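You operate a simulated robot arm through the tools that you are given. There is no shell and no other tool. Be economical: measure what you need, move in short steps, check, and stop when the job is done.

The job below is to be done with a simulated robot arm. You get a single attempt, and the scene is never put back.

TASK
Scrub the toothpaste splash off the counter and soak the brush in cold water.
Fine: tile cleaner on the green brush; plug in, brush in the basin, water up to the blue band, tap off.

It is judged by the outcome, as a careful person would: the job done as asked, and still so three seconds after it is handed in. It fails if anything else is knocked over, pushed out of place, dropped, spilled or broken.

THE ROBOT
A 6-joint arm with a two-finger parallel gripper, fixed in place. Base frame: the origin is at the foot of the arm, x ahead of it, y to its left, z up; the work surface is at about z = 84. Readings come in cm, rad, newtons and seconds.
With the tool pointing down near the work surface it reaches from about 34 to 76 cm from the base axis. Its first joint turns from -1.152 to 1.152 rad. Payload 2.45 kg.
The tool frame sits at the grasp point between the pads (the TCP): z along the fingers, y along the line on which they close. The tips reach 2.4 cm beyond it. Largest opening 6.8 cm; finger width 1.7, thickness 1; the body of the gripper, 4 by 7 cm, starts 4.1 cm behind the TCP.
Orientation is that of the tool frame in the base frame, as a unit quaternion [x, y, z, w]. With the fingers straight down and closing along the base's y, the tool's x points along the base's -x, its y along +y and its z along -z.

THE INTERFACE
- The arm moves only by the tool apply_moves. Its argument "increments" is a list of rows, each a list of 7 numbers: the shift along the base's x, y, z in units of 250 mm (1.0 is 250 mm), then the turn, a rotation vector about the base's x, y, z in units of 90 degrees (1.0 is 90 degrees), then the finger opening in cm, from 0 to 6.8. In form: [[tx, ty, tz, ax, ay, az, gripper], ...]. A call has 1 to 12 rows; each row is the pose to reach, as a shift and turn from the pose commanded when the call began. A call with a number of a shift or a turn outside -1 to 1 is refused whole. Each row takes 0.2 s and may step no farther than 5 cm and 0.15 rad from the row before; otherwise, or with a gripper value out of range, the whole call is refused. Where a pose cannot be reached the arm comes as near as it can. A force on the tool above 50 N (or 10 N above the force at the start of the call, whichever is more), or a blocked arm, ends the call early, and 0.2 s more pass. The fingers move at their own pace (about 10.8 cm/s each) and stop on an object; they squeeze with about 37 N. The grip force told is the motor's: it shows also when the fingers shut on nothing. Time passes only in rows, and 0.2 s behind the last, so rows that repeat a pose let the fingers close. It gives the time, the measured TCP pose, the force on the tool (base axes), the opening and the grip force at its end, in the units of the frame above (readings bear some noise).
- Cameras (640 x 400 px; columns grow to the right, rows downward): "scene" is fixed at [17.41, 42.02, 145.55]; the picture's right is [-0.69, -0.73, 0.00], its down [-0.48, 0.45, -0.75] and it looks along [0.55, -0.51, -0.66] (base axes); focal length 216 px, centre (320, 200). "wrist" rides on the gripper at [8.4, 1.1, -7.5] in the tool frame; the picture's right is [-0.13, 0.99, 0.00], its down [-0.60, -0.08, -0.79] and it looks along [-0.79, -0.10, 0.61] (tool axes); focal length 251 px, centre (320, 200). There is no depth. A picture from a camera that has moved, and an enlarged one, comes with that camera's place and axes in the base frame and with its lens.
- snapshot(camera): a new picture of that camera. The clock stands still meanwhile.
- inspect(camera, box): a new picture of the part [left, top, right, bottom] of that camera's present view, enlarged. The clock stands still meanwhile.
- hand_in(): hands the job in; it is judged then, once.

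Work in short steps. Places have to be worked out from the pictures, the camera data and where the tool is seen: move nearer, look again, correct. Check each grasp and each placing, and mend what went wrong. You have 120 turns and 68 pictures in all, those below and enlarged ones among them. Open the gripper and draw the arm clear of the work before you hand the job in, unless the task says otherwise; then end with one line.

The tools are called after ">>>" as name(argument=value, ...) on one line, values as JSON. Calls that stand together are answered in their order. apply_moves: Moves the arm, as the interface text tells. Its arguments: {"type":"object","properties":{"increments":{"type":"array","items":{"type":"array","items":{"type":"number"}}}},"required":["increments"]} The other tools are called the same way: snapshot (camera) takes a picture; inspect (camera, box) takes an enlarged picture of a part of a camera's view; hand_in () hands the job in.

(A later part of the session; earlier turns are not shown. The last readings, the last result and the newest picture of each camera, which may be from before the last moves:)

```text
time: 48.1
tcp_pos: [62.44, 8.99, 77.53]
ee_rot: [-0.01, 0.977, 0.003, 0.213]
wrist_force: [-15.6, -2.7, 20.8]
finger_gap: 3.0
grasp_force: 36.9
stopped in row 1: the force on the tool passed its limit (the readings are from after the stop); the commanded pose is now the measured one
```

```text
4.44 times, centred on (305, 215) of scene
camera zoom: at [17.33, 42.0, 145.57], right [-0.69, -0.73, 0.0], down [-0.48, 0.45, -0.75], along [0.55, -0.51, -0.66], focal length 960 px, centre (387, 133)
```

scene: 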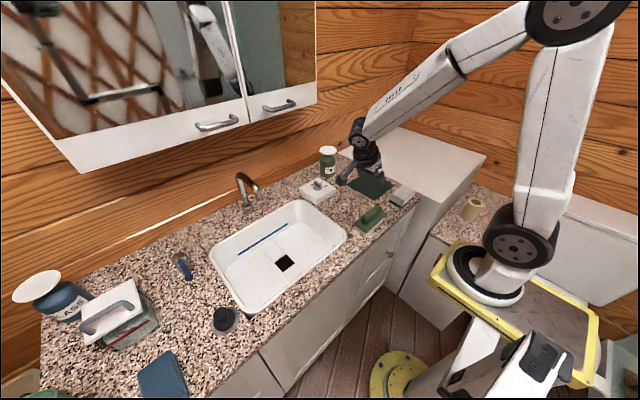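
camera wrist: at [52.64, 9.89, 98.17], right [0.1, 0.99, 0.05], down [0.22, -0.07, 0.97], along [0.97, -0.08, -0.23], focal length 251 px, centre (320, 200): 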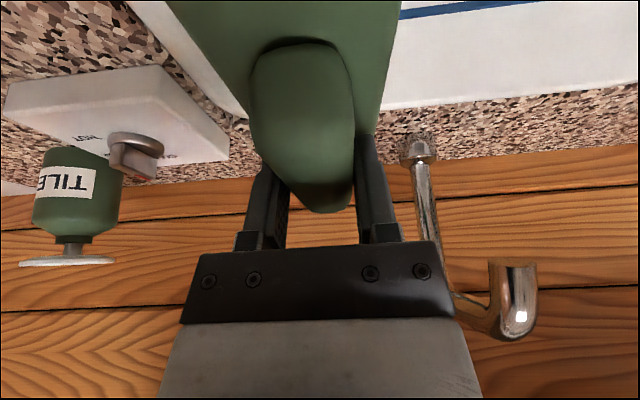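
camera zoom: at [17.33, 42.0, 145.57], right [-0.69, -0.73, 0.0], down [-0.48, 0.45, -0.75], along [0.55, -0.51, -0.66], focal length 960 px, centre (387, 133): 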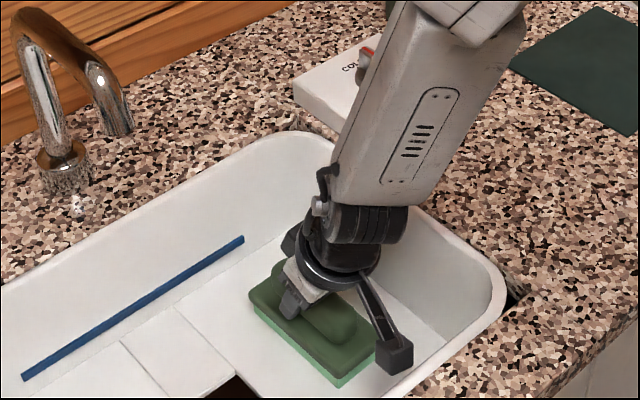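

Brush is on the floor (force 20 N, floor at z≈71.5). I open and lift straight up.

>>> apply_moves(increments=[[0, 0, 0.02, 0, 0, 0, 4.0], [0, 0, 0.02, 0, 0, 0, 5.5], [0, 0, 0.02, 0, 0, 0, 5.5], [0, 0, 0.15, 0, 0, 0, 5.5], [0, 0, 0.33, 0, 0, 0, 5.5], [0, 0, 0.5, 0, 0, 0, 5.5], [0, 0, 0.68, 0, 0, 0, 5.5], [0, 0, 0.85, 0, 0, 0, 5.5], [0, 0, 1, 0, 0, 0, 5.5]])

>>> inspect(camera="scene", box=[200, 150, 360, 320])

```text
time: 50.1
tcp_pos: [62.55, 9.27, 102.32]
ee_rot: [-0.01, 0.977, 0.003, 0.212]
wrist_force: [0.3, 0.7, 0.3]
finger_gap: 5.53
grasp_force: 0.0
```

```text
2.35 times, centred on (280, 235) of scene
camera zoom: at [17.4, 42.02, 145.55], right [-0.69, -0.73, 0.0], down [-0.48, 0.45, -0.75], along [0.55, -0.51, -0.66], focal length 508 px, centre (414, 118)
```

zoom: 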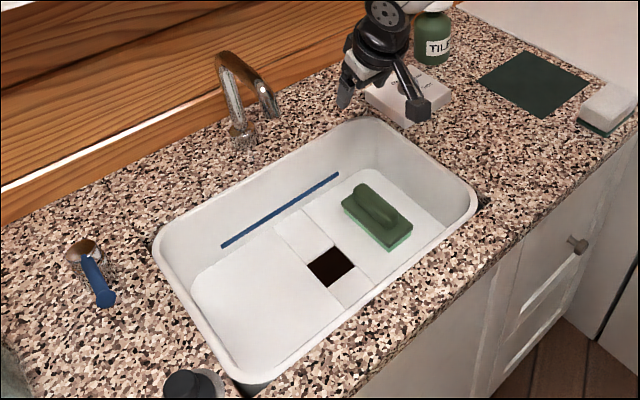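

Brush sits flat in the basin. Next I straighten the tool and move toward the plug.

>>> apply_moves(increments=[[-0.15, 0.05, 0, 0, 0.04, 0, 6.8], [-0.3, 0.12, 0.05, 0, 0.08, 0, 6.8], [-0.42, 0.22, 0.1, 0, 0.13, 0, 6.8], [-0.48, 0.36, 0.15, 0, 0.18, 0, 6.8], [-0.5, 0.52, 0.2, 0, 0.23, 0, 6.8], [-0.5, 0.7, 0.2, 0, 0.272, 0, 6.8], [-0.5, 0.88, 0.2, 0, 0.272, 0, 6.8], [-0.5, 1, 0.2, 0, 0.272, 0, 6.8]])

>>> snapshot(camera="wrist")

>>> inspect(camera="scene", box=[195, 290, 255, 345])

```text
time: 52.0
tcp_pos: [49.96, 34.23, 107.72]
ee_rot: [-0.008, 1.0, 0.006, 0.0]
wrist_force: [0.0, 0.3, -0.5]
finger_gap: 6.82
grasp_force: 0.1
```

```text
32 pictures are left
camera wrist: at [41.62, 34.97, 115.11], right [0.11, 0.99, 0.01], down [0.6, -0.08, 0.79], along [0.79, -0.08, -0.61], focal length 251 px, centre (320, 200)
```

wrist: 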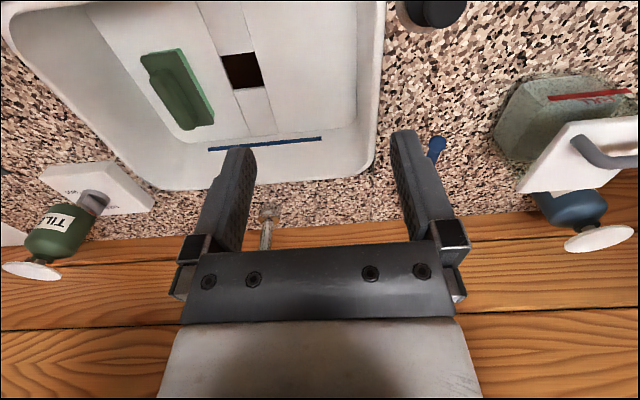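

```text
7.27 times, centred on (225, 318) of scene
camera zoom: at [17.41, 42.02, 145.55], right [-0.69, -0.73, 0.0], down [-0.48, 0.45, -0.75], along [0.55, -0.51, -0.66], focal length 1570 px, centre (1011, -654)
```

zoom: 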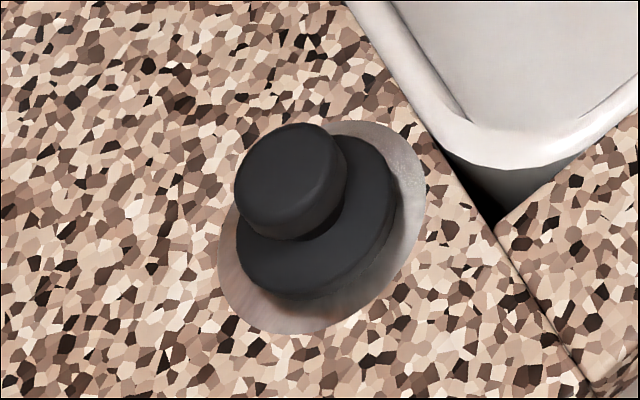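

Plug estimated at (50.5, 45.4), knob top z≈89. I move over it and look.

>>> apply_moves(increments=[[0.01, 0.15, 0, 0, 0, 0, 6.8], [0.02, 0.3, -0.05, 0, 0, 0, 6.8], [0.024, 0.446, -0.15, 0, 0, 0, 6.8], [0.024, 0.446, -0.25, 0, 0, 0, 6.8], [0.024, 0.446, -0.25, 0, 0, 0, 6.8]])

>>> snapshot(camera="wrist")

>>> inspect(camera="scene", box=[185, 260, 275, 345])

```text
time: 53.1
tcp_pos: [50.56, 45.47, 100.98]
ee_rot: [-0.009, 1.0, 0.005, 0.002]
wrist_force: [-0.3, 0.4, 0.7]
finger_gap: 6.81
grasp_force: 0.0
```

```text
30 pictures are left
camera wrist: at [42.19, 46.15, 108.49], right [0.11, 0.99, 0.01], down [0.6, -0.08, 0.79], along [0.79, -0.08, -0.61], focal length 251 px, centre (320, 200)
```

wrist: 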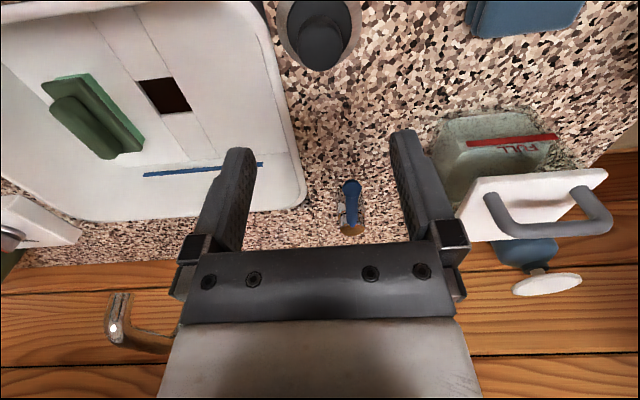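

```text
4.71 times, centred on (230, 302) of scene
camera zoom: at [17.4, 42.02, 145.55], right [-0.69, -0.73, 0.0], down [-0.48, 0.45, -0.75], along [0.55, -0.51, -0.66], focal length 1016 px, centre (744, -282)
```

zoom: 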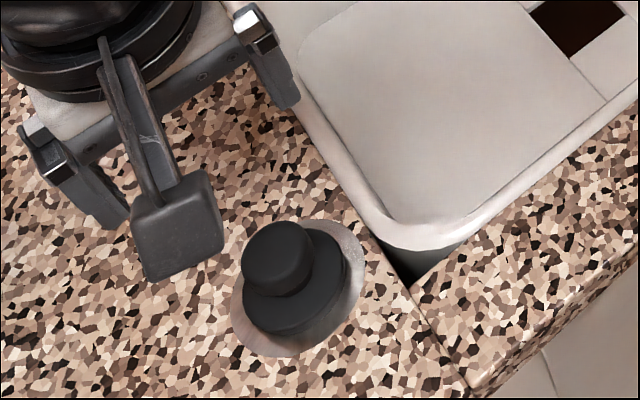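

I fine-tune x to 49.9 and descend to TCP 89.3 with open fingers, then close on the knob.

>>> apply_moves(increments=[[-0.024, 0, -0.15, 0, 0, 0, 6.8], [-0.024, 0, -0.3, 0, 0, 0, 6.8], [-0.024, 0, -0.42, 0, 0, 0, 6.8], [-0.024, 0, -0.465, 0, 0, 0, 6.8], [-0.024, 0, -0.465, 0, 0, 0, 6.8]])

>>> inspect(camera="scene", box=[185, 260, 275, 345])

```text
time: 54.4
tcp_pos: [50.08, 45.2, 89.33]
ee_rot: [-0.009, 1.0, 0.006, 0.001]
wrist_force: [-0.3, -0.2, 0.3]
finger_gap: 6.8
grasp_force: 0.0
```

```text
4.71 times, centred on (230, 302) of scene
camera zoom: at [17.41, 42.02, 145.55], right [-0.69, -0.73, 0.0], down [-0.48, 0.45, -0.75], along [0.55, -0.51, -0.66], focal length 1016 px, centre (744, -282)
```

zoom: 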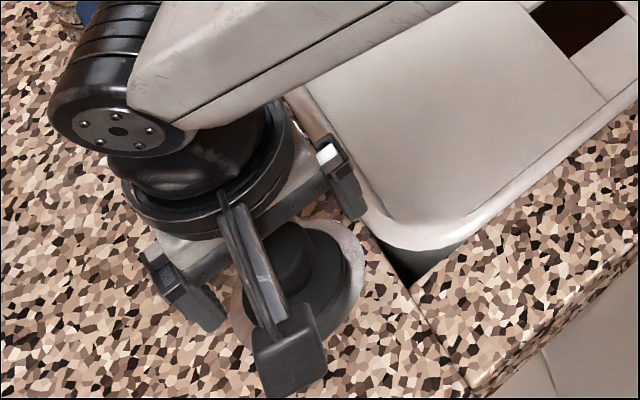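

>>> apply_moves(increments=[[0, 0, 0, 0, 0, 0, 4.0], [0, 0, 0, 0, 0, 0, 2.0], [0, 0, 0, 0, 0, 0, 2.0], [0, 0, 0, 0, 0, 0, 2.0]])

>>> apply_moves(increments=[[0, 0, 0.05, 0, 0, 0, 2.0], [0, 0, 0.2, 0, 0, 0, 2.0], [0, 0, 0.35, 0, 0, 0, 2.0], [0, 0, 0.5, 0, 0, 0, 2.0]])

>>> inspect(camera="scene", box=[165, 220, 285, 345])

>>> snapshot(camera="wrist")

```text
time: 55.4
tcp_pos: [50.04, 45.24, 89.45]
ee_rot: [-0.009, 1.0, 0.005, 0.001]
wrist_force: [-0.1, 0.1, 3.6]
finger_gap: 3.28
grasp_force: 36.8
```

```text
time: 56.4
tcp_pos: [50.13, 45.25, 102.08]
ee_rot: [-0.009, 1.0, 0.005, 0.0]
wrist_force: [-0.8, -0.1, -1.0]
finger_gap: 3.34
grasp_force: 37.2
```

```text
3.20 times, centred on (225, 282) of scene
camera zoom: at [17.41, 42.02, 145.55], right [-0.69, -0.73, 0.0], down [-0.48, 0.45, -0.75], along [0.55, -0.51, -0.66], focal length 691 px, centre (624, -64)
```

zoom: 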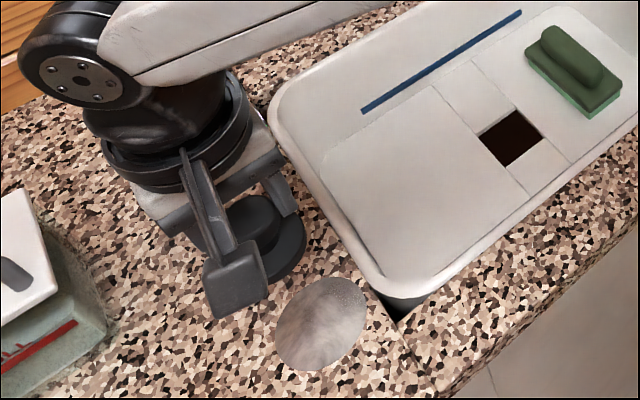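

```text
26 pictures are left
camera wrist: at [41.71, 46.12, 109.58], right [0.11, 0.99, 0.01], down [0.6, -0.08, 0.79], along [0.79, -0.08, -0.61], focal length 251 px, centre (320, 200)
```

wrist: 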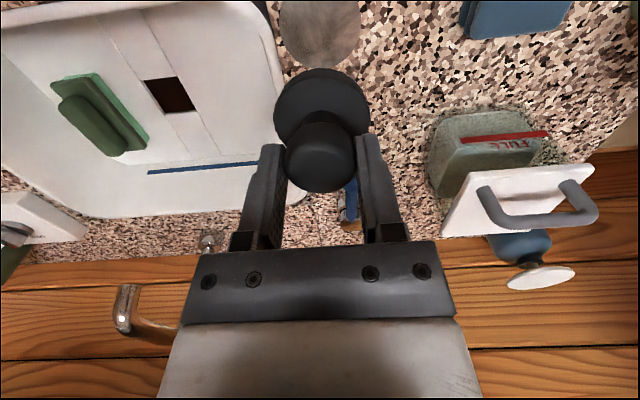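

Plug held. Spout tip is at about (70.8, 20, 103), drain centre at about (60.8, 20.2). I carry the plug over the drain at z≈95.

>>> apply_moves(increments=[[0.06, -0.15, 0, 0, 0, 0, 2.0], [0.12, -0.3, 0, 0, 0, 0, 2.0], [0.18, -0.45, 0, 0, 0, 0, 2.0], [0.24, -0.6, 0, 0, 0, 0, 2.0], [0.3, -0.75, -0.06, 0, 0, 0, 2.0], [0.36, -0.88, -0.13, 0, 0, 0, 2.0], [0.428, -1, -0.22, 0, 0, 0, 2.0], [0.428, -1, -0.3, 0, 0, 0, 2.0], [0.428, -1, -0.3, 0, 0, 0, 2.0]])

>>> snapshot(camera="wrist")

>>> inspect(camera="scene", box=[215, 170, 345, 290])

```text
time: 58.4
tcp_pos: [60.64, 20.21, 94.56]
ee_rot: [-0.008, 1.0, 0.006, 0.001]
wrist_force: [0.2, -0.2, -1.1]
finger_gap: 3.33
grasp_force: 36.8
```

```text
25 pictures are left
camera wrist: at [52.29, 21.05, 102.04], right [0.11, 0.99, 0.01], down [0.6, -0.08, 0.79], along [0.79, -0.08, -0.61], focal length 251 px, centre (320, 200)
```

wrist: 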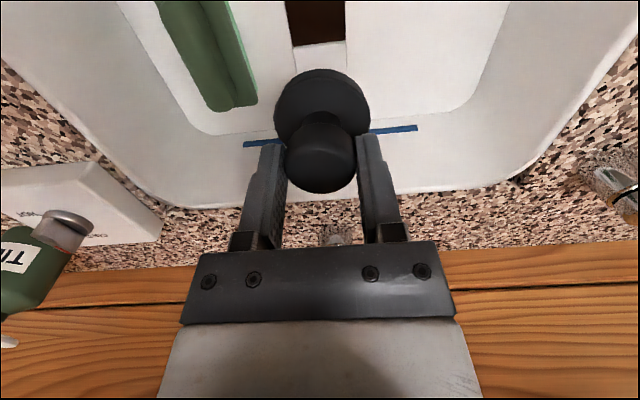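

```text
3.33 times, centred on (280, 230) of scene
camera zoom: at [17.41, 42.02, 145.55], right [-0.69, -0.73, 0.0], down [-0.48, 0.45, -0.75], along [0.55, -0.51, -0.66], focal length 720 px, centre (453, 100)
```

zoom: 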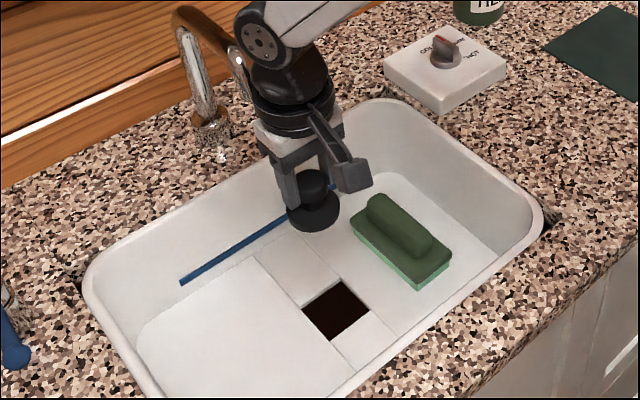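

I look at the drain hole and plug closely to judge the fit.

>>> inspect(camera="scene", box=[260, 200, 310, 240])

>>> inspect(camera="wrist", box=[260, 0, 380, 80])

```text
10.00 times, centred on (285, 220) of scene
camera zoom: at [17.41, 42.02, 145.55], right [-0.69, -0.73, 0.0], down [-0.48, 0.45, -0.75], along [0.55, -0.51, -0.66], focal length 2159 px, centre (670, 0)
```

zoom: 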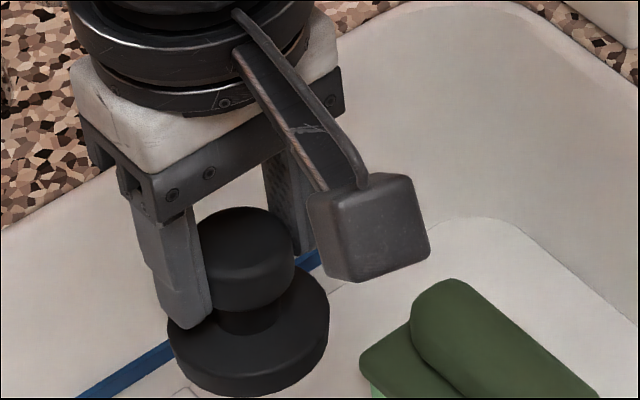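

```text
5.00 times, centred on (320, 40) of wrist
camera zoom: at [52.29, 21.05, 102.04], right [0.11, 0.99, 0.01], down [0.6, -0.08, 0.79], along [0.79, -0.08, -0.61], focal length 1257 px, centre (320, 1000)
```

zoom: 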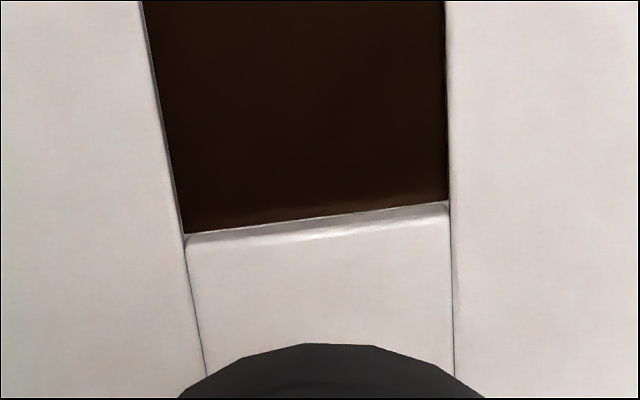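

The hole is about 5.9 cm square centred near (60.9, 20.1); the plug is about 5.3 cm wide and held slightly toward me, so TCP x should be about 61.6. I lower to just above the floor and check.

>>> apply_moves(increments=[[0.02, 0, -0.15, 0, 0, 0, 2.0], [0.038, 0, -0.3, 0, 0, 0, 2.0], [0.038, 0, -0.45, 0, 0, 0, 2.0], [0.038, 0, -0.6, 0, 0, 0, 2.0], [0.038, 0, -0.6, 0, 0, 0, 2.0]])

>>> inspect(camera="scene", box=[255, 220, 315, 280])

>>> inspect(camera="wrist", box=[220, 0, 420, 160])

```text
time: 59.5
tcp_pos: [61.68, 20.09, 79.45]
ee_rot: [-0.009, 1.0, 0.005, 0.001]
wrist_force: [-1.1, -0.2, -0.5]
finger_gap: 3.34
grasp_force: 36.8
```

```text
6.67 times, centred on (285, 250) of scene
camera zoom: at [17.41, 42.02, 145.55], right [-0.69, -0.73, 0.0], down [-0.48, 0.45, -0.75], along [0.55, -0.51, -0.66], focal length 1439 px, centre (553, -133)
```

zoom: 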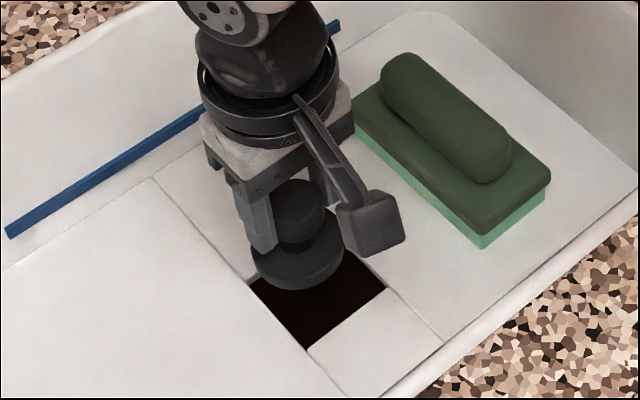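

```text
2.50 times, centred on (320, 80) of wrist
camera zoom: at [53.29, 20.95, 86.91], right [0.11, 0.99, 0.01], down [0.6, -0.08, 0.79], along [0.79, -0.08, -0.61], focal length 629 px, centre (320, 500)
```

zoom: 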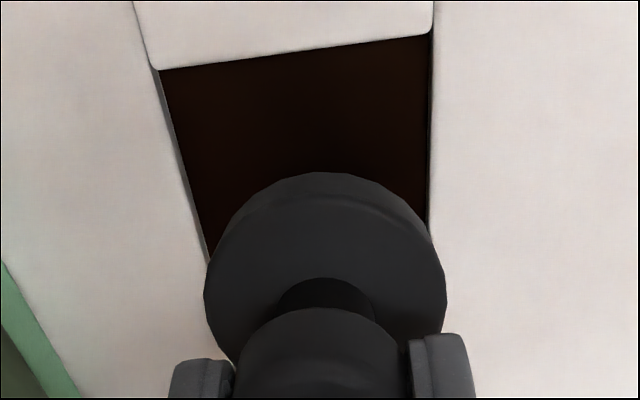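

Relative to the hole the plug is about 0.55 cm too far in x and 0.35 cm in y. I correct and lower to just above the floor.

>>> apply_moves(increments=[[-0.022, -0.014, 0, 0, 0, 0, 2.0], [-0.022, -0.014, -0.04, 0, 0, 0, 2.0], [-0.022, -0.014, -0.06, 0, 0, 0, 2.0], [-0.022, -0.014, -0.06, 0, 0, 0, 2.0]])

>>> inspect(camera="scene", box=[265, 230, 305, 270])

>>> inspect(camera="wrist", box=[220, 0, 420, 160])

```text
time: 60.5
tcp_pos: [61.22, 19.72, 78.09]
ee_rot: [-0.009, 1.0, 0.004, 0.001]
wrist_force: [-0.8, -0.4, -0.2]
finger_gap: 3.33
grasp_force: 37.0
```

```text
10.00 times, centred on (285, 250) of scene
camera zoom: at [17.41, 42.02, 145.55], right [-0.69, -0.73, 0.0], down [-0.48, 0.45, -0.75], along [0.55, -0.51, -0.66], focal length 2159 px, centre (670, -300)
```

zoom: 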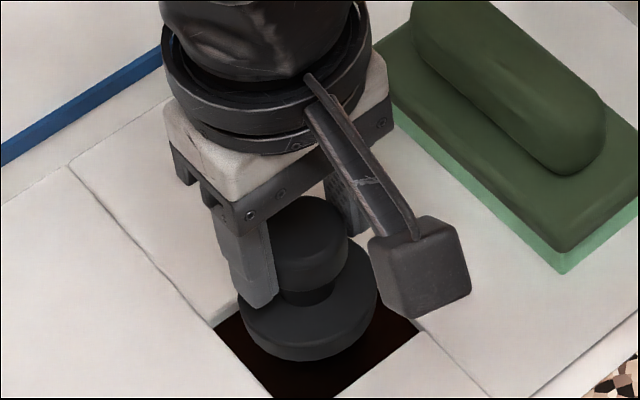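

```text
2.50 times, centred on (320, 80) of wrist
camera zoom: at [52.64, 20.63, 85.53], right [0.11, 0.99, 0.01], down [0.6, -0.08, 0.79], along [0.79, -0.08, -0.61], focal length 629 px, centre (320, 500)
```

zoom: 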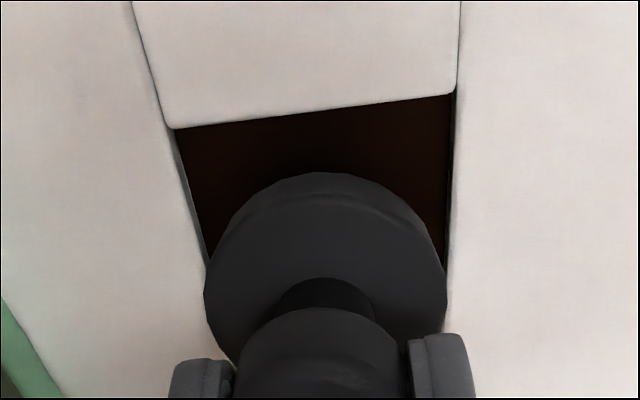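

Now aligned within a couple of millimetres. I nudge by -0.1/-0.1 cm and lower gently.

>>> apply_moves(increments=[[-0.004, -0.004, -0.02, 0, 0, 0, 2.0], [-0.004, -0.004, -0.04, 0, 0, 0, 2.0], [-0.004, -0.004, -0.06, 0, 0, 0, 2.0], [-0.004, -0.004, -0.06, 0, 0, 0, 2.0]])

>>> apply_moves(increments=[[0, 0, -0.015, 0, 0, 0, 2.0], [0, 0, -0.03, 0, 0, 0, 2.0], [0, 0, -0.03, 0, 0, 0, 2.0]])

```text
time: 61.5
tcp_pos: [61.01, 19.63, 76.65]
ee_rot: [-0.009, 1.0, 0.005, 0.001]
wrist_force: [-0.5, -0.5, -0.3]
finger_gap: 3.34
grasp_force: 37.3
```

```text
time: 62.4
tcp_pos: [60.93, 19.82, 75.95]
ee_rot: [-0.009, 1.0, 0.006, 0.002]
wrist_force: [-16.2, -1.0, 36.9]
finger_gap: 3.32
grasp_force: 36.7
```

Contact at 37 N with a sideways x force. I look before going on.

>>> inspect(camera="scene", box=[265, 230, 305, 270])

>>> inspect(camera="wrist", box=[220, 0, 420, 160])

```text
10.00 times, centred on (285, 250) of scene
camera zoom: at [17.3, 42.0, 145.57], right [-0.69, -0.73, 0.0], down [-0.48, 0.45, -0.75], along [0.55, -0.51, -0.66], focal length 2159 px, centre (670, -300)
```

zoom: 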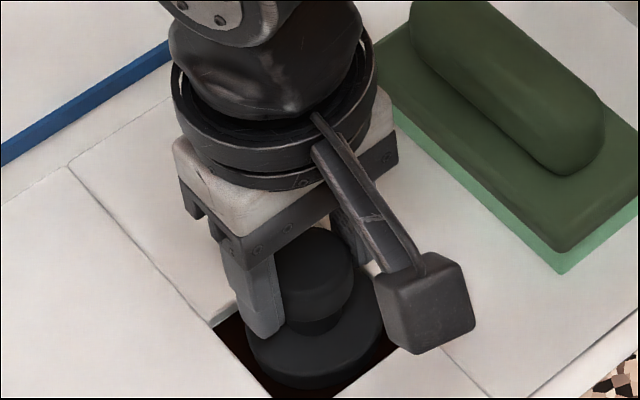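

```text
2.50 times, centred on (320, 80) of wrist
camera zoom: at [52.61, 20.6, 83.5], right [0.11, 0.99, 0.01], down [0.6, -0.08, 0.79], along [0.79, -0.08, -0.61], focal length 629 px, centre (320, 500)
```

zoom: 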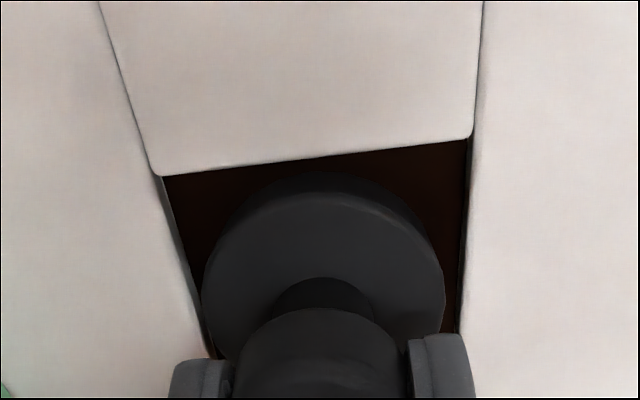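

The plug appears centred inside the hole and bottomed about 1 cm below the floor level. I relax the pressure, open slightly and look.

>>> apply_moves(increments=[[0, 0.004, 0.012, 0, 0, 0, 2.0], [0, 0.004, 0.012, 0, 0, 0, 4.5], [0, 0.004, 0.012, 0, 0, 0, 4.5], [0, 0.004, 0.012, 0, 0, 0, 5.5]])

>>> apply_moves(increments=[[0, 0, 0.06, 0, 0, 0, 5.5], [0, 0, 0.2, 0, 0, 0, 5.5], [0, 0, 0.36, 0, 0, 0, 5.5], [-0.05, 0, 0.54, 0, 0, 0, 5.5]])

>>> inspect(camera="scene", box=[255, 220, 315, 270])

>>> inspect(camera="wrist", box=[220, 0, 420, 160])

```text
time: 63.4
tcp_pos: [61.04, 19.85, 76.09]
ee_rot: [-0.009, 1.0, 0.005, 0.002]
wrist_force: [3.4, -1.4, 14.7]
finger_gap: 5.56
grasp_force: 0.5
```

```text
time: 64.3
tcp_pos: [59.68, 19.75, 89.79]
ee_rot: [-0.009, 1.0, 0.004, -0.001]
wrist_force: [0.0, 1.2, 0.2]
finger_gap: 5.51
grasp_force: 0.0
```

```text
8.00 times, centred on (285, 245) of scene
camera zoom: at [17.41, 42.02, 145.55], right [-0.69, -0.73, 0.0], down [-0.48, 0.45, -0.75], along [0.55, -0.51, -0.66], focal length 1727 px, centre (600, -160)
```

zoom: 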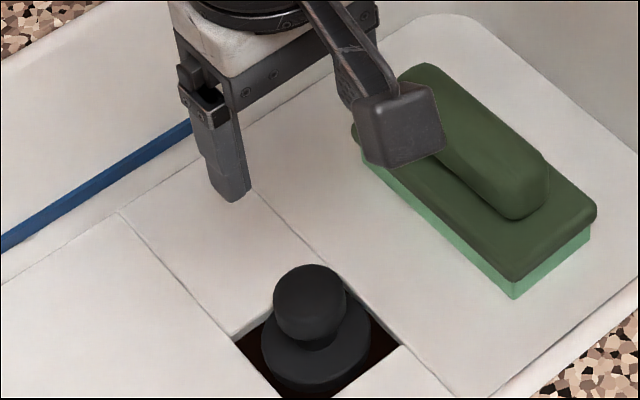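

```text
2.50 times, centred on (320, 80) of wrist
camera zoom: at [51.3, 20.61, 97.19], right [0.11, 0.99, 0.01], down [0.6, -0.08, 0.79], along [0.79, -0.08, -0.61], focal length 629 px, centre (320, 500)
```

zoom: 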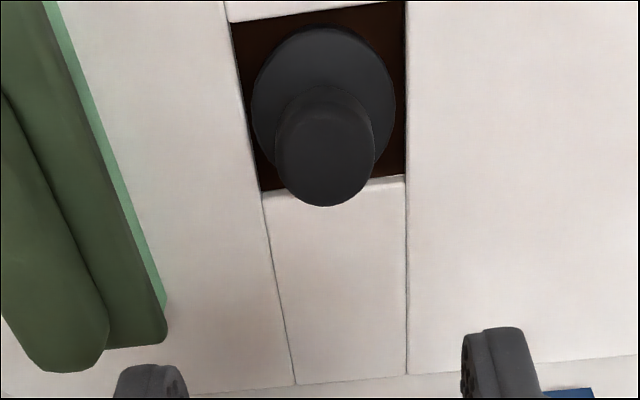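

The plug is seated upright in the drain hole. Next is the tap: the lever tip is at about (67.8, 47.6, 87), the axis near (75.6, 47.7). I go up and left, tilting outward, to look at it.

>>> apply_moves(increments=[[-0.05, 0, 0.15, 0, 0, 0, 5.0], [-0.12, 0.08, 0.3, 0, -0.04, 0, 5.0], [-0.19, 0.22, 0.4, 0, -0.08, 0, 5.0], [-0.19, 0.38, 0.4, 0, -0.13, 0, 5.0], [-0.19, 0.54, 0.4, 0, -0.18, 0, 5.0], [-0.19, 0.7, 0.4, 0, -0.23, 0, 5.0], [-0.19, 0.86, 0.4, 0, -0.28, 0, 5.0], [-0.19, 1, 0.4, 0, -0.3, 0, 5.0]])

>>> snapshot(camera="wrist")

```text
time: 66.2
tcp_pos: [54.98, 44.92, 99.44]
ee_rot: [-0.01, 0.972, 0.003, 0.234]
wrist_force: [0.0, 0.9, -0.2]
finger_gap: 5.0
grasp_force: 0.0
```

```text
13 pictures are left
camera wrist: at [44.07, 45.75, 102.25], right [0.1, 0.99, 0.06], down [0.18, -0.08, 0.98], along [0.98, -0.08, -0.18], focal length 251 px, centre (320, 200)
```

wrist: 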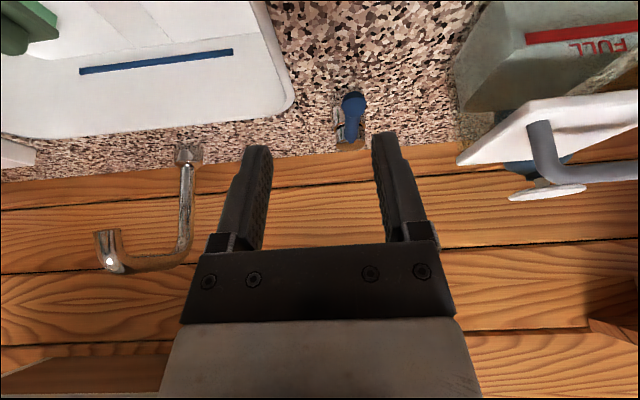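

Lever end is at about (68, 47.8, 88). I'll straddle it with open fingers: over it first, then down.

>>> apply_moves(increments=[[0.15, 0.03, 0, 0, 0, 0, 5.0], [0.3, 0.06, -0.02, 0, 0, 0, 5.0], [0.43, 0.1, -0.05, 0, 0, 0, 5.0], [0.53, 0.12, -0.1, 0, 0, 0, 5.0], [0.53, 0.12, -0.2, 0, 0, 0, 5.0], [0.53, 0.12, -0.2, 0, 0, 0, 5.0]])

>>> inspect(camera="scene", box=[150, 220, 240, 300])

```text
time: 67.5
tcp_pos: [66.16, 46.47, 95.48]
ee_rot: [-0.01, 0.972, 0.003, 0.235]
wrist_force: [0.0, 0.1, 0.7]
finger_gap: 5.02
grasp_force: 0.2
out of reach, approached as far as the arm can: row 4, 5, 6
```

```text
5.00 times, centred on (195, 260) of scene
camera zoom: at [17.41, 42.02, 145.55], right [-0.69, -0.73, 0.0], down [-0.48, 0.45, -0.75], along [0.55, -0.51, -0.66], focal length 1079 px, centre (945, -100)
```

zoom: 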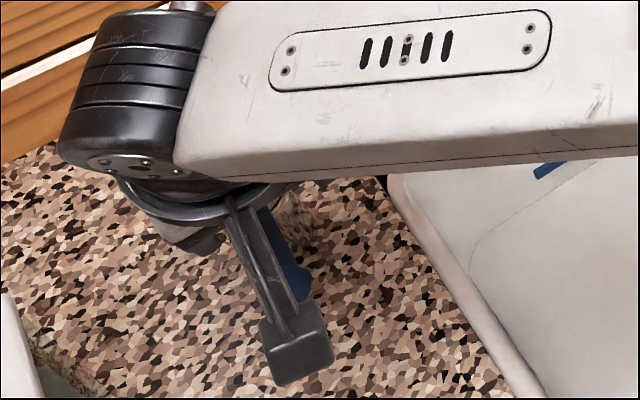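

That falls short of reach. I add a yaw of 18° toward the radial direction, then extra tilt.

>>> apply_moves(increments=[[0, 0, 0.05, 0, 0, 0.07, 5.0], [0, 0, 0.06, 0, 0, 0.14, 5.0], [0, 0, 0.06, 0, 0, 0.2, 5.0]])

>>> apply_moves(increments=[[0, 0, 0, 0.018, -0.056, 0, 5.0], [0, 0, 0, 0.036, -0.112, 0, 5.0], [0, 0, 0, 0.055, -0.169, 0, 5.0], [0.02, 0.025, 0, 0.055, -0.169, 0, 5.0], [0.04, 0.05, 0, 0.055, -0.169, 0, 5.0]])

>>> snapshot(camera="wrist")

```text
time: 68.3
tcp_pos: [66.21, 46.56, 97.23]
ee_rot: [-0.162, 0.958, 0.04, 0.232]
wrist_force: [-0.1, 0.0, 0.4]
finger_gap: 5.02
grasp_force: 0.1
```

```text
time: 69.5
tcp_pos: [67.13, 47.89, 97.24]
ee_rot: [-0.154, 0.917, 0.059, 0.363]
wrist_force: [0.9, 0.0, 0.6]
finger_gap: 4.99
grasp_force: 0.0
```

```text
11 pictures are left
camera wrist: at [56.22, 45.06, 96.97], right [-0.24, 0.97, 0.08], down [-0.07, -0.1, 0.99], along [0.97, 0.23, 0.09], focal length 251 px, centre (320, 200)
```

wrist: 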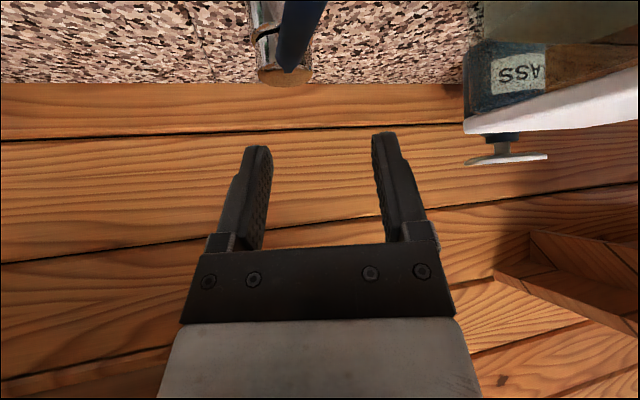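

Lever line runs from (76.2, 47.8) to about (68, 48.2). I lower the open fingers to straddle its end.

>>> apply_moves(increments=[[0, 0, -0.12, 0, 0, 0, 6.0], [0, 0, -0.24, 0, 0, 0, 6.0], [0, 0, -0.34, 0, 0, 0, 6.0], [0, 0, -0.34, 0, 0, 0, 6.0]])

>>> snapshot(camera="wrist")

```text
time: 70.5
tcp_pos: [67.39, 47.94, 89.05]
ee_rot: [-0.156, 0.916, 0.061, 0.366]
wrist_force: [-20.7, -12.2, 24.1]
finger_gap: 6.01
grasp_force: 0.0
```

```text
10 pictures are left
camera wrist: at [56.41, 45.14, 88.72], right [-0.24, 0.97, 0.09], down [-0.08, -0.11, 0.99], along [0.97, 0.23, 0.1], focal length 251 px, centre (320, 200)
```

wrist: 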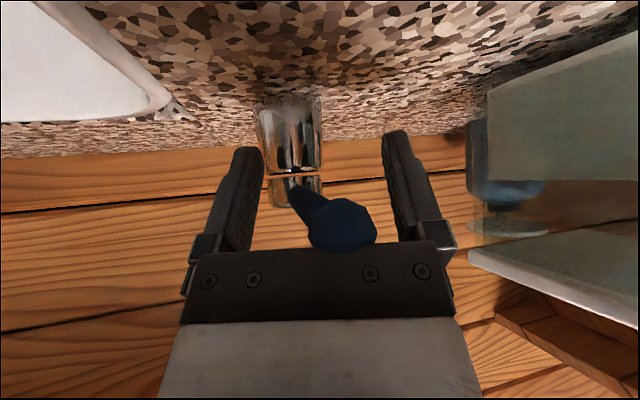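

The lever slopes up and its ball end (≈65.3, 47.8, 90.3) is against the palm. I back off along the tool axis, which leaves the fingers straddling the ball.

>>> apply_moves(increments=[[-0.052, -0.016, 0.06, 0, 0, 0, 6.0], [-0.104, -0.032, 0.12, 0, 0, 0, 6.0], [-0.12, -0.03, 0.11, 0, 0, 0, 6.0], [-0.12, -0.03, 0.1, 0, 0, 0, 6.0]])

>>> snapshot(camera="wrist")

```text
time: 71.5
tcp_pos: [64.2, 47.04, 91.29]
ee_rot: [-0.156, 0.917, 0.06, 0.363]
wrist_force: [-0.4, 0.5, 0.5]
finger_gap: 6.02
grasp_force: 0.1
```

```text
9 pictures are left
camera wrist: at [53.26, 44.37, 90.95], right [-0.24, 0.97, 0.08], down [-0.07, -0.1, 0.99], along [0.97, 0.23, 0.09], focal length 251 px, centre (320, 200)
```

wrist: 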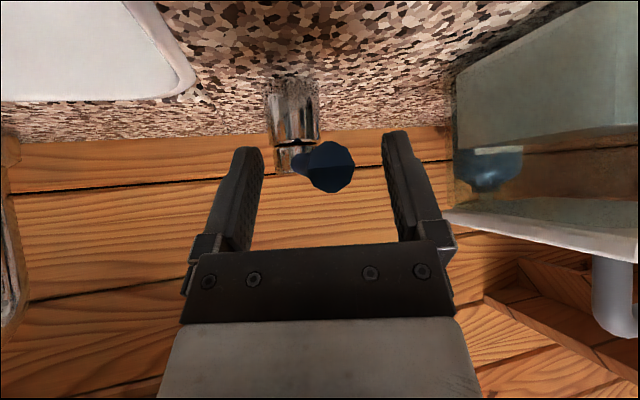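

Ball is between the fingers. I test by pushing it toward -y in small steps and watch force.

>>> apply_moves(increments=[[0, -0.03, 0, 0, 0, 0, 6.0], [0, -0.06, 0, 0, 0, 0, 6.0], [0, -0.08, 0, 0, 0, 0, 6.0], [0, -0.1, 0, 0, 0, 0, 6.0], [0, -0.12, 0, 0, 0, 0, 6.0]])

```text
time: 72.8
tcp_pos: [64.24, 44.07, 91.2]
ee_rot: [-0.156, 0.917, 0.058, 0.362]
wrist_force: [0.5, -0.2, -0.4]
finger_gap: 6.04
grasp_force: 0.3
```

>>> apply_moves(increments=[[0, -0.03, 0, 0, 0, 0, 6.0], [0, -0.06, 0, 0, 0, 0, 6.0], [0, -0.06, 0, 0, 0, 0, 6.0]])

>>> snapshot(camera="wrist")

```text
time: 73.5
tcp_pos: [64.16, 42.59, 91.28]
ee_rot: [-0.155, 0.917, 0.058, 0.363]
wrist_force: [0.0, -0.2, -0.3]
finger_gap: 6.03
grasp_force: 0.1
```

```text
8 pictures are left
camera wrist: at [53.18, 39.85, 90.86], right [-0.24, 0.97, 0.08], down [-0.07, -0.1, 0.99], along [0.97, 0.23, 0.09], focal length 251 px, centre (320, 200)
```

wrist: 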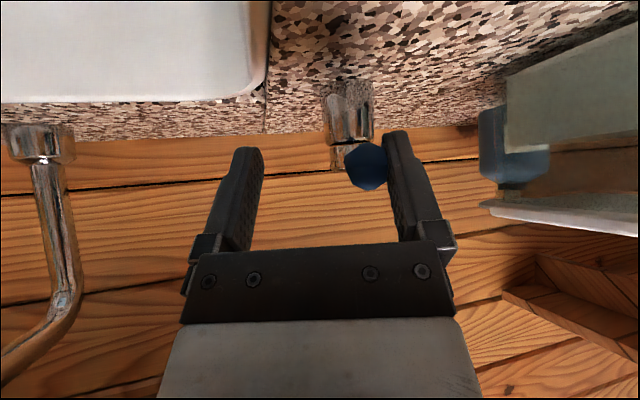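

The lever has turned toward -y with little force. I check the spout for water.

>>> inspect(camera="scene", box=[170, 160, 340, 300])

```text
2.86 times, centred on (255, 230) of scene
camera zoom: at [17.41, 42.02, 145.55], right [-0.69, -0.73, 0.0], down [-0.48, 0.45, -0.75], along [0.55, -0.51, -0.66], focal length 617 px, centre (506, 114)
```

zoom: 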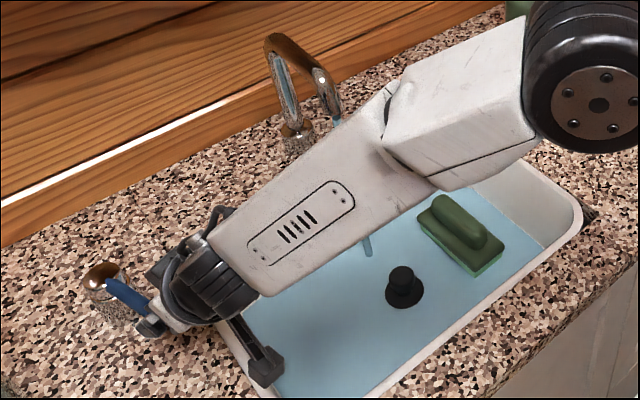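

Water is running and already covers the floor; the band is hidden by the arm. I close the lever back to its start now, then check the level.

>>> apply_moves(increments=[[0, 0.15, 0, 0, 0, 0, 6.0], [0, 0.27, 0, 0, 0, 0, 6.0], [0, 0.27, 0, 0, 0, 0, 6.0]])

>>> inspect(camera="scene", box=[170, 160, 340, 300])

```text
time: 74.3
tcp_pos: [64.1, 49.2, 91.27]
ee_rot: [-0.154, 0.918, 0.057, 0.362]
wrist_force: [-1.3, -7.3, -0.9]
finger_gap: 6.49
grasp_force: 3.1
```

```text
2.86 times, centred on (255, 230) of scene
camera zoom: at [17.4, 42.0, 145.56], right [-0.69, -0.73, 0.0], down [-0.48, 0.45, -0.75], along [0.55, -0.51, -0.66], focal length 617 px, centre (506, 114)
```

zoom: 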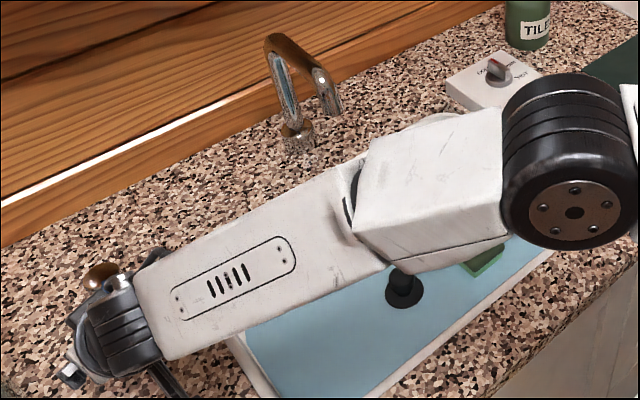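

The stream has stopped. I withdraw the fingers from the lever and untilt to look at the band with the wrist camera.

>>> apply_moves(increments=[[0, -0.05, 0, 0, 0, 0, 6.0], [0, -0.09, 0, 0, 0, 0, 6.0], [-0.06, -0.1, 0.12, 0, 0, 0, 6.0], [-0.2, -0.12, 0.25, -0.018, 0.056, 0, 6.0], [-0.3, -0.14, 0.33, -0.036, 0.112, 0, 6.0], [-0.36, -0.16, 0.33, -0.055, 0.169, 0, 6.0]])

>>> apply_moves(increments=[[0, 0, 0, 0, 0, -0.08, 6.0], [0, 0, 0, 0, 0, -0.16, 6.0], [0, 0, 0, 0, 0, -0.24, 6.0], [0, 0, 0, 0, 0, -0.32, 6.0]])

>>> inspect(camera="wrist", box=[0, 0, 320, 160])

```text
time: 75.8
tcp_pos: [55.12, 45.35, 99.49]
ee_rot: [-0.162, 0.959, 0.039, 0.23]
wrist_force: [-0.4, 0.0, 0.7]
finger_gap: 5.99
grasp_force: 0.1
```

```text
time: 76.8
tcp_pos: [55.15, 45.4, 99.39]
ee_rot: [0.083, 0.968, -0.019, 0.234]
wrist_force: [0.4, -0.2, 0.5]
finger_gap: 6.0
grasp_force: 0.2
```

```text
2.00 times, centred on (160, 80) of wrist
camera zoom: at [44.62, 48.18, 102.26], right [0.28, 0.96, 0.06], down [0.16, -0.11, 0.98], along [0.95, -0.27, -0.18], focal length 503 px, centre (640, 440)
```

zoom: 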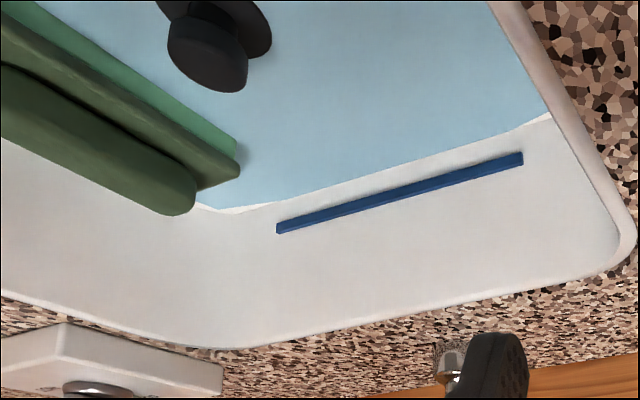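

Water is at about z 73.2, the band at about z 76.2, so roughly 3 cm more is needed. I return to the straddle pose on the lever.

>>> apply_moves(increments=[[0, 0, 0, 0, 0, 0.08, 6.0], [0, 0, 0, 0, 0, 0.16, 6.0], [0, 0, 0, 0, 0, 0.24, 6.0], [0, 0, 0, 0, 0, 0.32, 6.0]])

>>> apply_moves(increments=[[0.06, 0.02, 0, 0.018, -0.056, 0, 6.0], [0.16, 0.04, -0.08, 0.036, -0.112, 0, 6.0], [0.29, 0.06, -0.2, 0.055, -0.169, 0, 6.0], [0.364, 0.07, -0.328, 0.055, -0.169, 0, 6.0], [0.364, 0.07, -0.328, 0.055, -0.169, 0, 6.0]])

```text
time: 77.8
tcp_pos: [55.14, 45.38, 99.54]
ee_rot: [-0.162, 0.959, 0.04, 0.231]
wrist_force: [-0.4, -0.3, 0.6]
finger_gap: 6.0
grasp_force: 0.0
```

```text
time: 79.0
tcp_pos: [64.44, 47.13, 91.27]
ee_rot: [-0.155, 0.917, 0.059, 0.362]
wrist_force: [0.0, 0.2, 0.1]
finger_gap: 6.0
grasp_force: 0.1
```

In one call I open the lever, hold about 1 s, and close it, aiming to stay short of the band.

>>> apply_moves(increments=[[0, -0.09, 0, 0, 0, 0, 6.0], [0, -0.18, 0, 0, 0, 0, 6.0], [0, -0.18, 0, 0, 0, 0, 6.0], [0, -0.18, 0, 0, 0, 0, 6.0], [0, -0.18, 0, 0, 0, 0, 6.0], [0, -0.18, 0, 0, 0, 0, 6.0], [0, -0.18, 0, 0, 0, 0, 6.0], [0, 0.01, 0, 0, 0, 0, 6.0], [0, 0.09, 0, 0, 0, 0, 6.0], [0, 0.09, 0, 0, 0, 0, 6.0]])

>>> apply_moves(increments=[[0, -0.05, 0, 0, 0, 0, 6.0], [0, -0.09, 0, 0, 0, 0, 6.0], [-0.06, -0.1, 0.12, 0, 0, 0, 6.0], [-0.2, -0.12, 0.25, -0.018, 0.056, 0, 6.0], [-0.3, -0.14, 0.33, -0.036, 0.112, 0, 6.0], [-0.36, -0.16, 0.33, -0.055, 0.169, 0, 6.0]])

>>> apply_moves(increments=[[0, 0, 0, 0, 0, -0.08, 6.0], [0, 0, 0, 0, 0, -0.16, 6.0], [0, 0, 0, 0, 0, -0.24, 6.0], [0, 0, 0, 0, 0, -0.32, 6.0]])

>>> inspect(camera="wrist", box=[0, 0, 320, 160])

```text
time: 81.2
tcp_pos: [64.23, 49.11, 91.26]
ee_rot: [-0.155, 0.918, 0.058, 0.361]
wrist_force: [-1.9, -7.3, -1.2]
finger_gap: 6.52
grasp_force: 2.8
```

```text
time: 82.5
tcp_pos: [55.28, 45.29, 99.48]
ee_rot: [-0.162, 0.959, 0.039, 0.23]
wrist_force: [-0.5, 0.0, -0.2]
finger_gap: 5.99
grasp_force: 0.0
```

```text
time: 83.5
tcp_pos: [55.29, 45.27, 99.53]
ee_rot: [0.082, 0.969, -0.018, 0.233]
wrist_force: [0.7, -0.5, -0.1]
finger_gap: 6.0
grasp_force: 0.1
```

```text
2.00 times, centred on (160, 80) of wrist
camera zoom: at [44.75, 48.12, 102.36], right [0.28, 0.96, 0.06], down [0.16, -0.11, 0.98], along [0.95, -0.27, -0.18], focal length 503 px, centre (640, 440)
```

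zoom: 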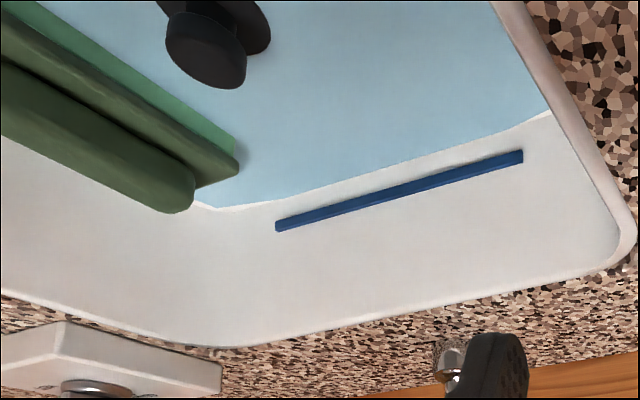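

The level barely rose: the flow at this small angle is slow, so it needs a wider opening. I return to the lever, open it about 45°, then watch the level from this view while it fills.

>>> apply_moves(increments=[[0, 0, 0, 0, 0, 0.08, 6.0], [0, 0, 0, 0, 0, 0.16, 6.0], [0, 0, 0, 0, 0, 0.24, 6.0], [0, 0, 0, 0, 0, 0.32, 6.0]])

>>> apply_moves(increments=[[0.06, 0.02, 0, 0.018, -0.056, 0, 6.0], [0.16, 0.04, -0.08, 0.036, -0.112, 0, 6.0], [0.29, 0.06, -0.2, 0.055, -0.169, 0, 6.0], [0.36, 0.07, -0.328, 0.055, -0.169, 0, 6.0], [0.36, 0.07, -0.328, 0.055, -0.169, 0, 6.0]])

>>> apply_moves(increments=[[0, -0.1, 0, 0, 0, 0, 6.0], [0, -0.18, 0, 0, 0, 0, 6.0], [0.02, -0.25, 0, 0, 0, 0, 6.0], [0.05, -0.31, 0, 0, 0, 0, 6.0], [0.108, -0.384, 0, 0, 0, 0, 6.0]])

```text
time: 84.5
tcp_pos: [55.3, 45.24, 99.55]
ee_rot: [-0.163, 0.958, 0.041, 0.231]
wrist_force: [-0.2, 0.3, 0.1]
finger_gap: 6.02
grasp_force: 0.0
```

```text
time: 85.8
tcp_pos: [64.28, 47.1, 91.01]
ee_rot: [-0.155, 0.917, 0.059, 0.363]
wrist_force: [0.2, 0.2, -0.3]
finger_gap: 6.01
grasp_force: 0.0
```

```text
time: 87.0
tcp_pos: [67.0, 37.47, 91.33]
ee_rot: [-0.156, 0.917, 0.06, 0.363]
wrist_force: [-0.1, -0.2, 0.0]
finger_gap: 6.03
grasp_force: 0.0
```

Lever swung freely. I withdraw to the viewing pose.

>>> apply_moves(increments=[[0, 0.02, 0, 0, 0, 0, 6.0], [-0.06, 0, 0.1, 0, 0, 0, 6.0], [-0.16, 0.05, 0.22, 0, 0, 0, 6.0], [-0.28, 0.15, 0.33, -0.018, 0.056, 0, 6.0], [-0.38, 0.25, 0.33, -0.036, 0.112, 0, 6.0], [-0.476, 0.31, 0.33, -0.055, 0.169, 0, 6.0]])

>>> apply_moves(increments=[[0, 0, 0, 0, 0, -0.08, 6.0], [0, 0, 0, 0, 0, -0.16, 6.0], [0, 0, 0, 0, 0, -0.24, 6.0], [0, 0, 0, 0, 0, -0.32, 6.0]])

>>> snapshot(camera="wrist")

```text
time: 88.3
tcp_pos: [54.93, 45.13, 99.35]
ee_rot: [-0.162, 0.959, 0.04, 0.23]
wrist_force: [0.0, 0.5, 0.5]
finger_gap: 5.98
grasp_force: 0.0
```

```text
time: 89.3
tcp_pos: [55.05, 45.12, 99.52]
ee_rot: [0.083, 0.968, -0.019, 0.234]
wrist_force: [0.2, -0.4, 1.1]
finger_gap: 6.0
grasp_force: 0.1
```

```text
3 pictures are left
camera wrist: at [44.51, 47.99, 102.33], right [0.28, 0.96, 0.06], down [0.16, -0.11, 0.98], along [0.95, -0.27, -0.18], focal length 251 px, centre (320, 200)
```

wrist: 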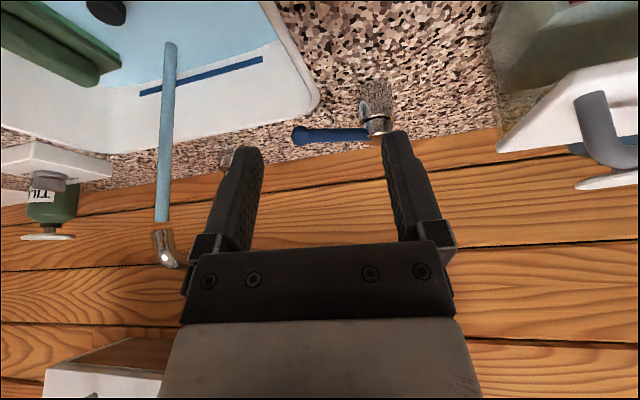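

Water now flows well and the level is still below the band. I wait about 5 s and measure the level with an enlarged view (pictures are scarce).

>>> apply_moves(increments=[[0, 0, 0, 0, 0, 0, 6.0], [0, 0, 0, 0, 0, 0, 6.0], [0, 0, 0, 0, 0, 0, 6.0], [0, 0, 0, 0, 0, 0, 6.0], [0, 0, 0, 0, 0, 0, 6.0], [0, 0, 0, 0, 0, 0, 6.0], [0, 0, 0, 0, 0, 0, 6.0], [0, 0, 0, 0, 0, 0, 6.0], [0, 0, 0, 0, 0, 0, 6.0], [0, 0, 0, 0, 0, 0, 6.0], [0, 0, 0, 0, 0, 0, 6.0], [0, 0, 0, 0, 0, 0, 6.0]])

>>> apply_moves(increments=[[0, 0, 0, 0, 0, 0, 6.0], [0, 0, 0, 0, 0, 0, 6.0], [0, 0, 0, 0, 0, 0, 6.0], [0, 0, 0, 0, 0, 0, 6.0], [0, 0, 0, 0, 0, 0, 6.0], [0, 0, 0, 0, 0, 0, 6.0], [0, 0, 0, 0, 0, 0, 6.0], [0, 0, 0, 0, 0, 0, 6.0], [0, 0, 0, 0, 0, 0, 6.0], [0, 0, 0, 0, 0, 0, 6.0]])

>>> inspect(camera="wrist", box=[0, 0, 320, 160])

```text
time: 92.0
tcp_pos: [55.08, 45.21, 99.6]
ee_rot: [0.082, 0.969, -0.019, 0.234]
wrist_force: [0.1, -0.9, 0.2]
finger_gap: 6.0
grasp_force: 0.0
```

```text
time: 94.2
tcp_pos: [55.0, 45.05, 99.65]
ee_rot: [0.081, 0.969, -0.018, 0.234]
wrist_force: [-0.8, 0.3, 0.0]
finger_gap: 6.01
grasp_force: 0.2
```

```text
2.00 times, centred on (160, 80) of wrist
camera zoom: at [44.51, 47.97, 102.33], right [0.28, 0.96, 0.06], down [0.16, -0.11, 0.98], along [0.95, -0.26, -0.18], focal length 503 px, centre (640, 440)
```

zoom: 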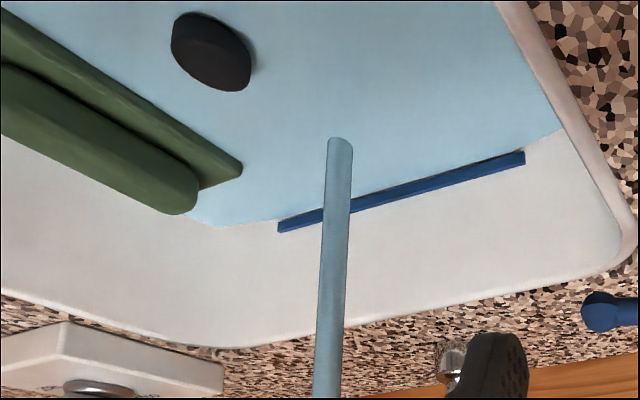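

The water just reached the band's lower edge, rising about 0.35 cm/s. I shut the tap now in a single quick sequence: reorient over the ball, straddle it, sweep it back to the stop.

>>> apply_moves(increments=[[0.132, -0.068, -0.044, 0.003, -0.0457, 0.08, 6.8], [0.264, -0.137, -0.088, 0.0065, -0.0915, 0.16, 6.8], [0.395, -0.205, -0.132, 0.01, -0.137, 0.24, 6.8], [0.527, -0.274, -0.176, 0.013, -0.183, 0.32, 6.8], [0.527, -0.274, -0.336, 0.013, -0.183, 0.32, 6.8], [0.475, -0.098, -0.336, 0.013, -0.183, 0.32, 6.0], [0.399, 0.042, -0.336, 0.013, -0.183, 0.32, 6.0], [0.367, 0.162, -0.336, 0.013, -0.183, 0.32, 6.0], [0.367, 0.166, -0.336, 0.013, -0.183, 0.32, 6.0]])

```text
time: 96.2
tcp_pos: [64.27, 49.27, 90.89]
ee_rot: [-0.156, 0.916, 0.059, 0.365]
wrist_force: [-0.3, -6.0, -2.6]
finger_gap: 6.43
grasp_force: 2.9
```

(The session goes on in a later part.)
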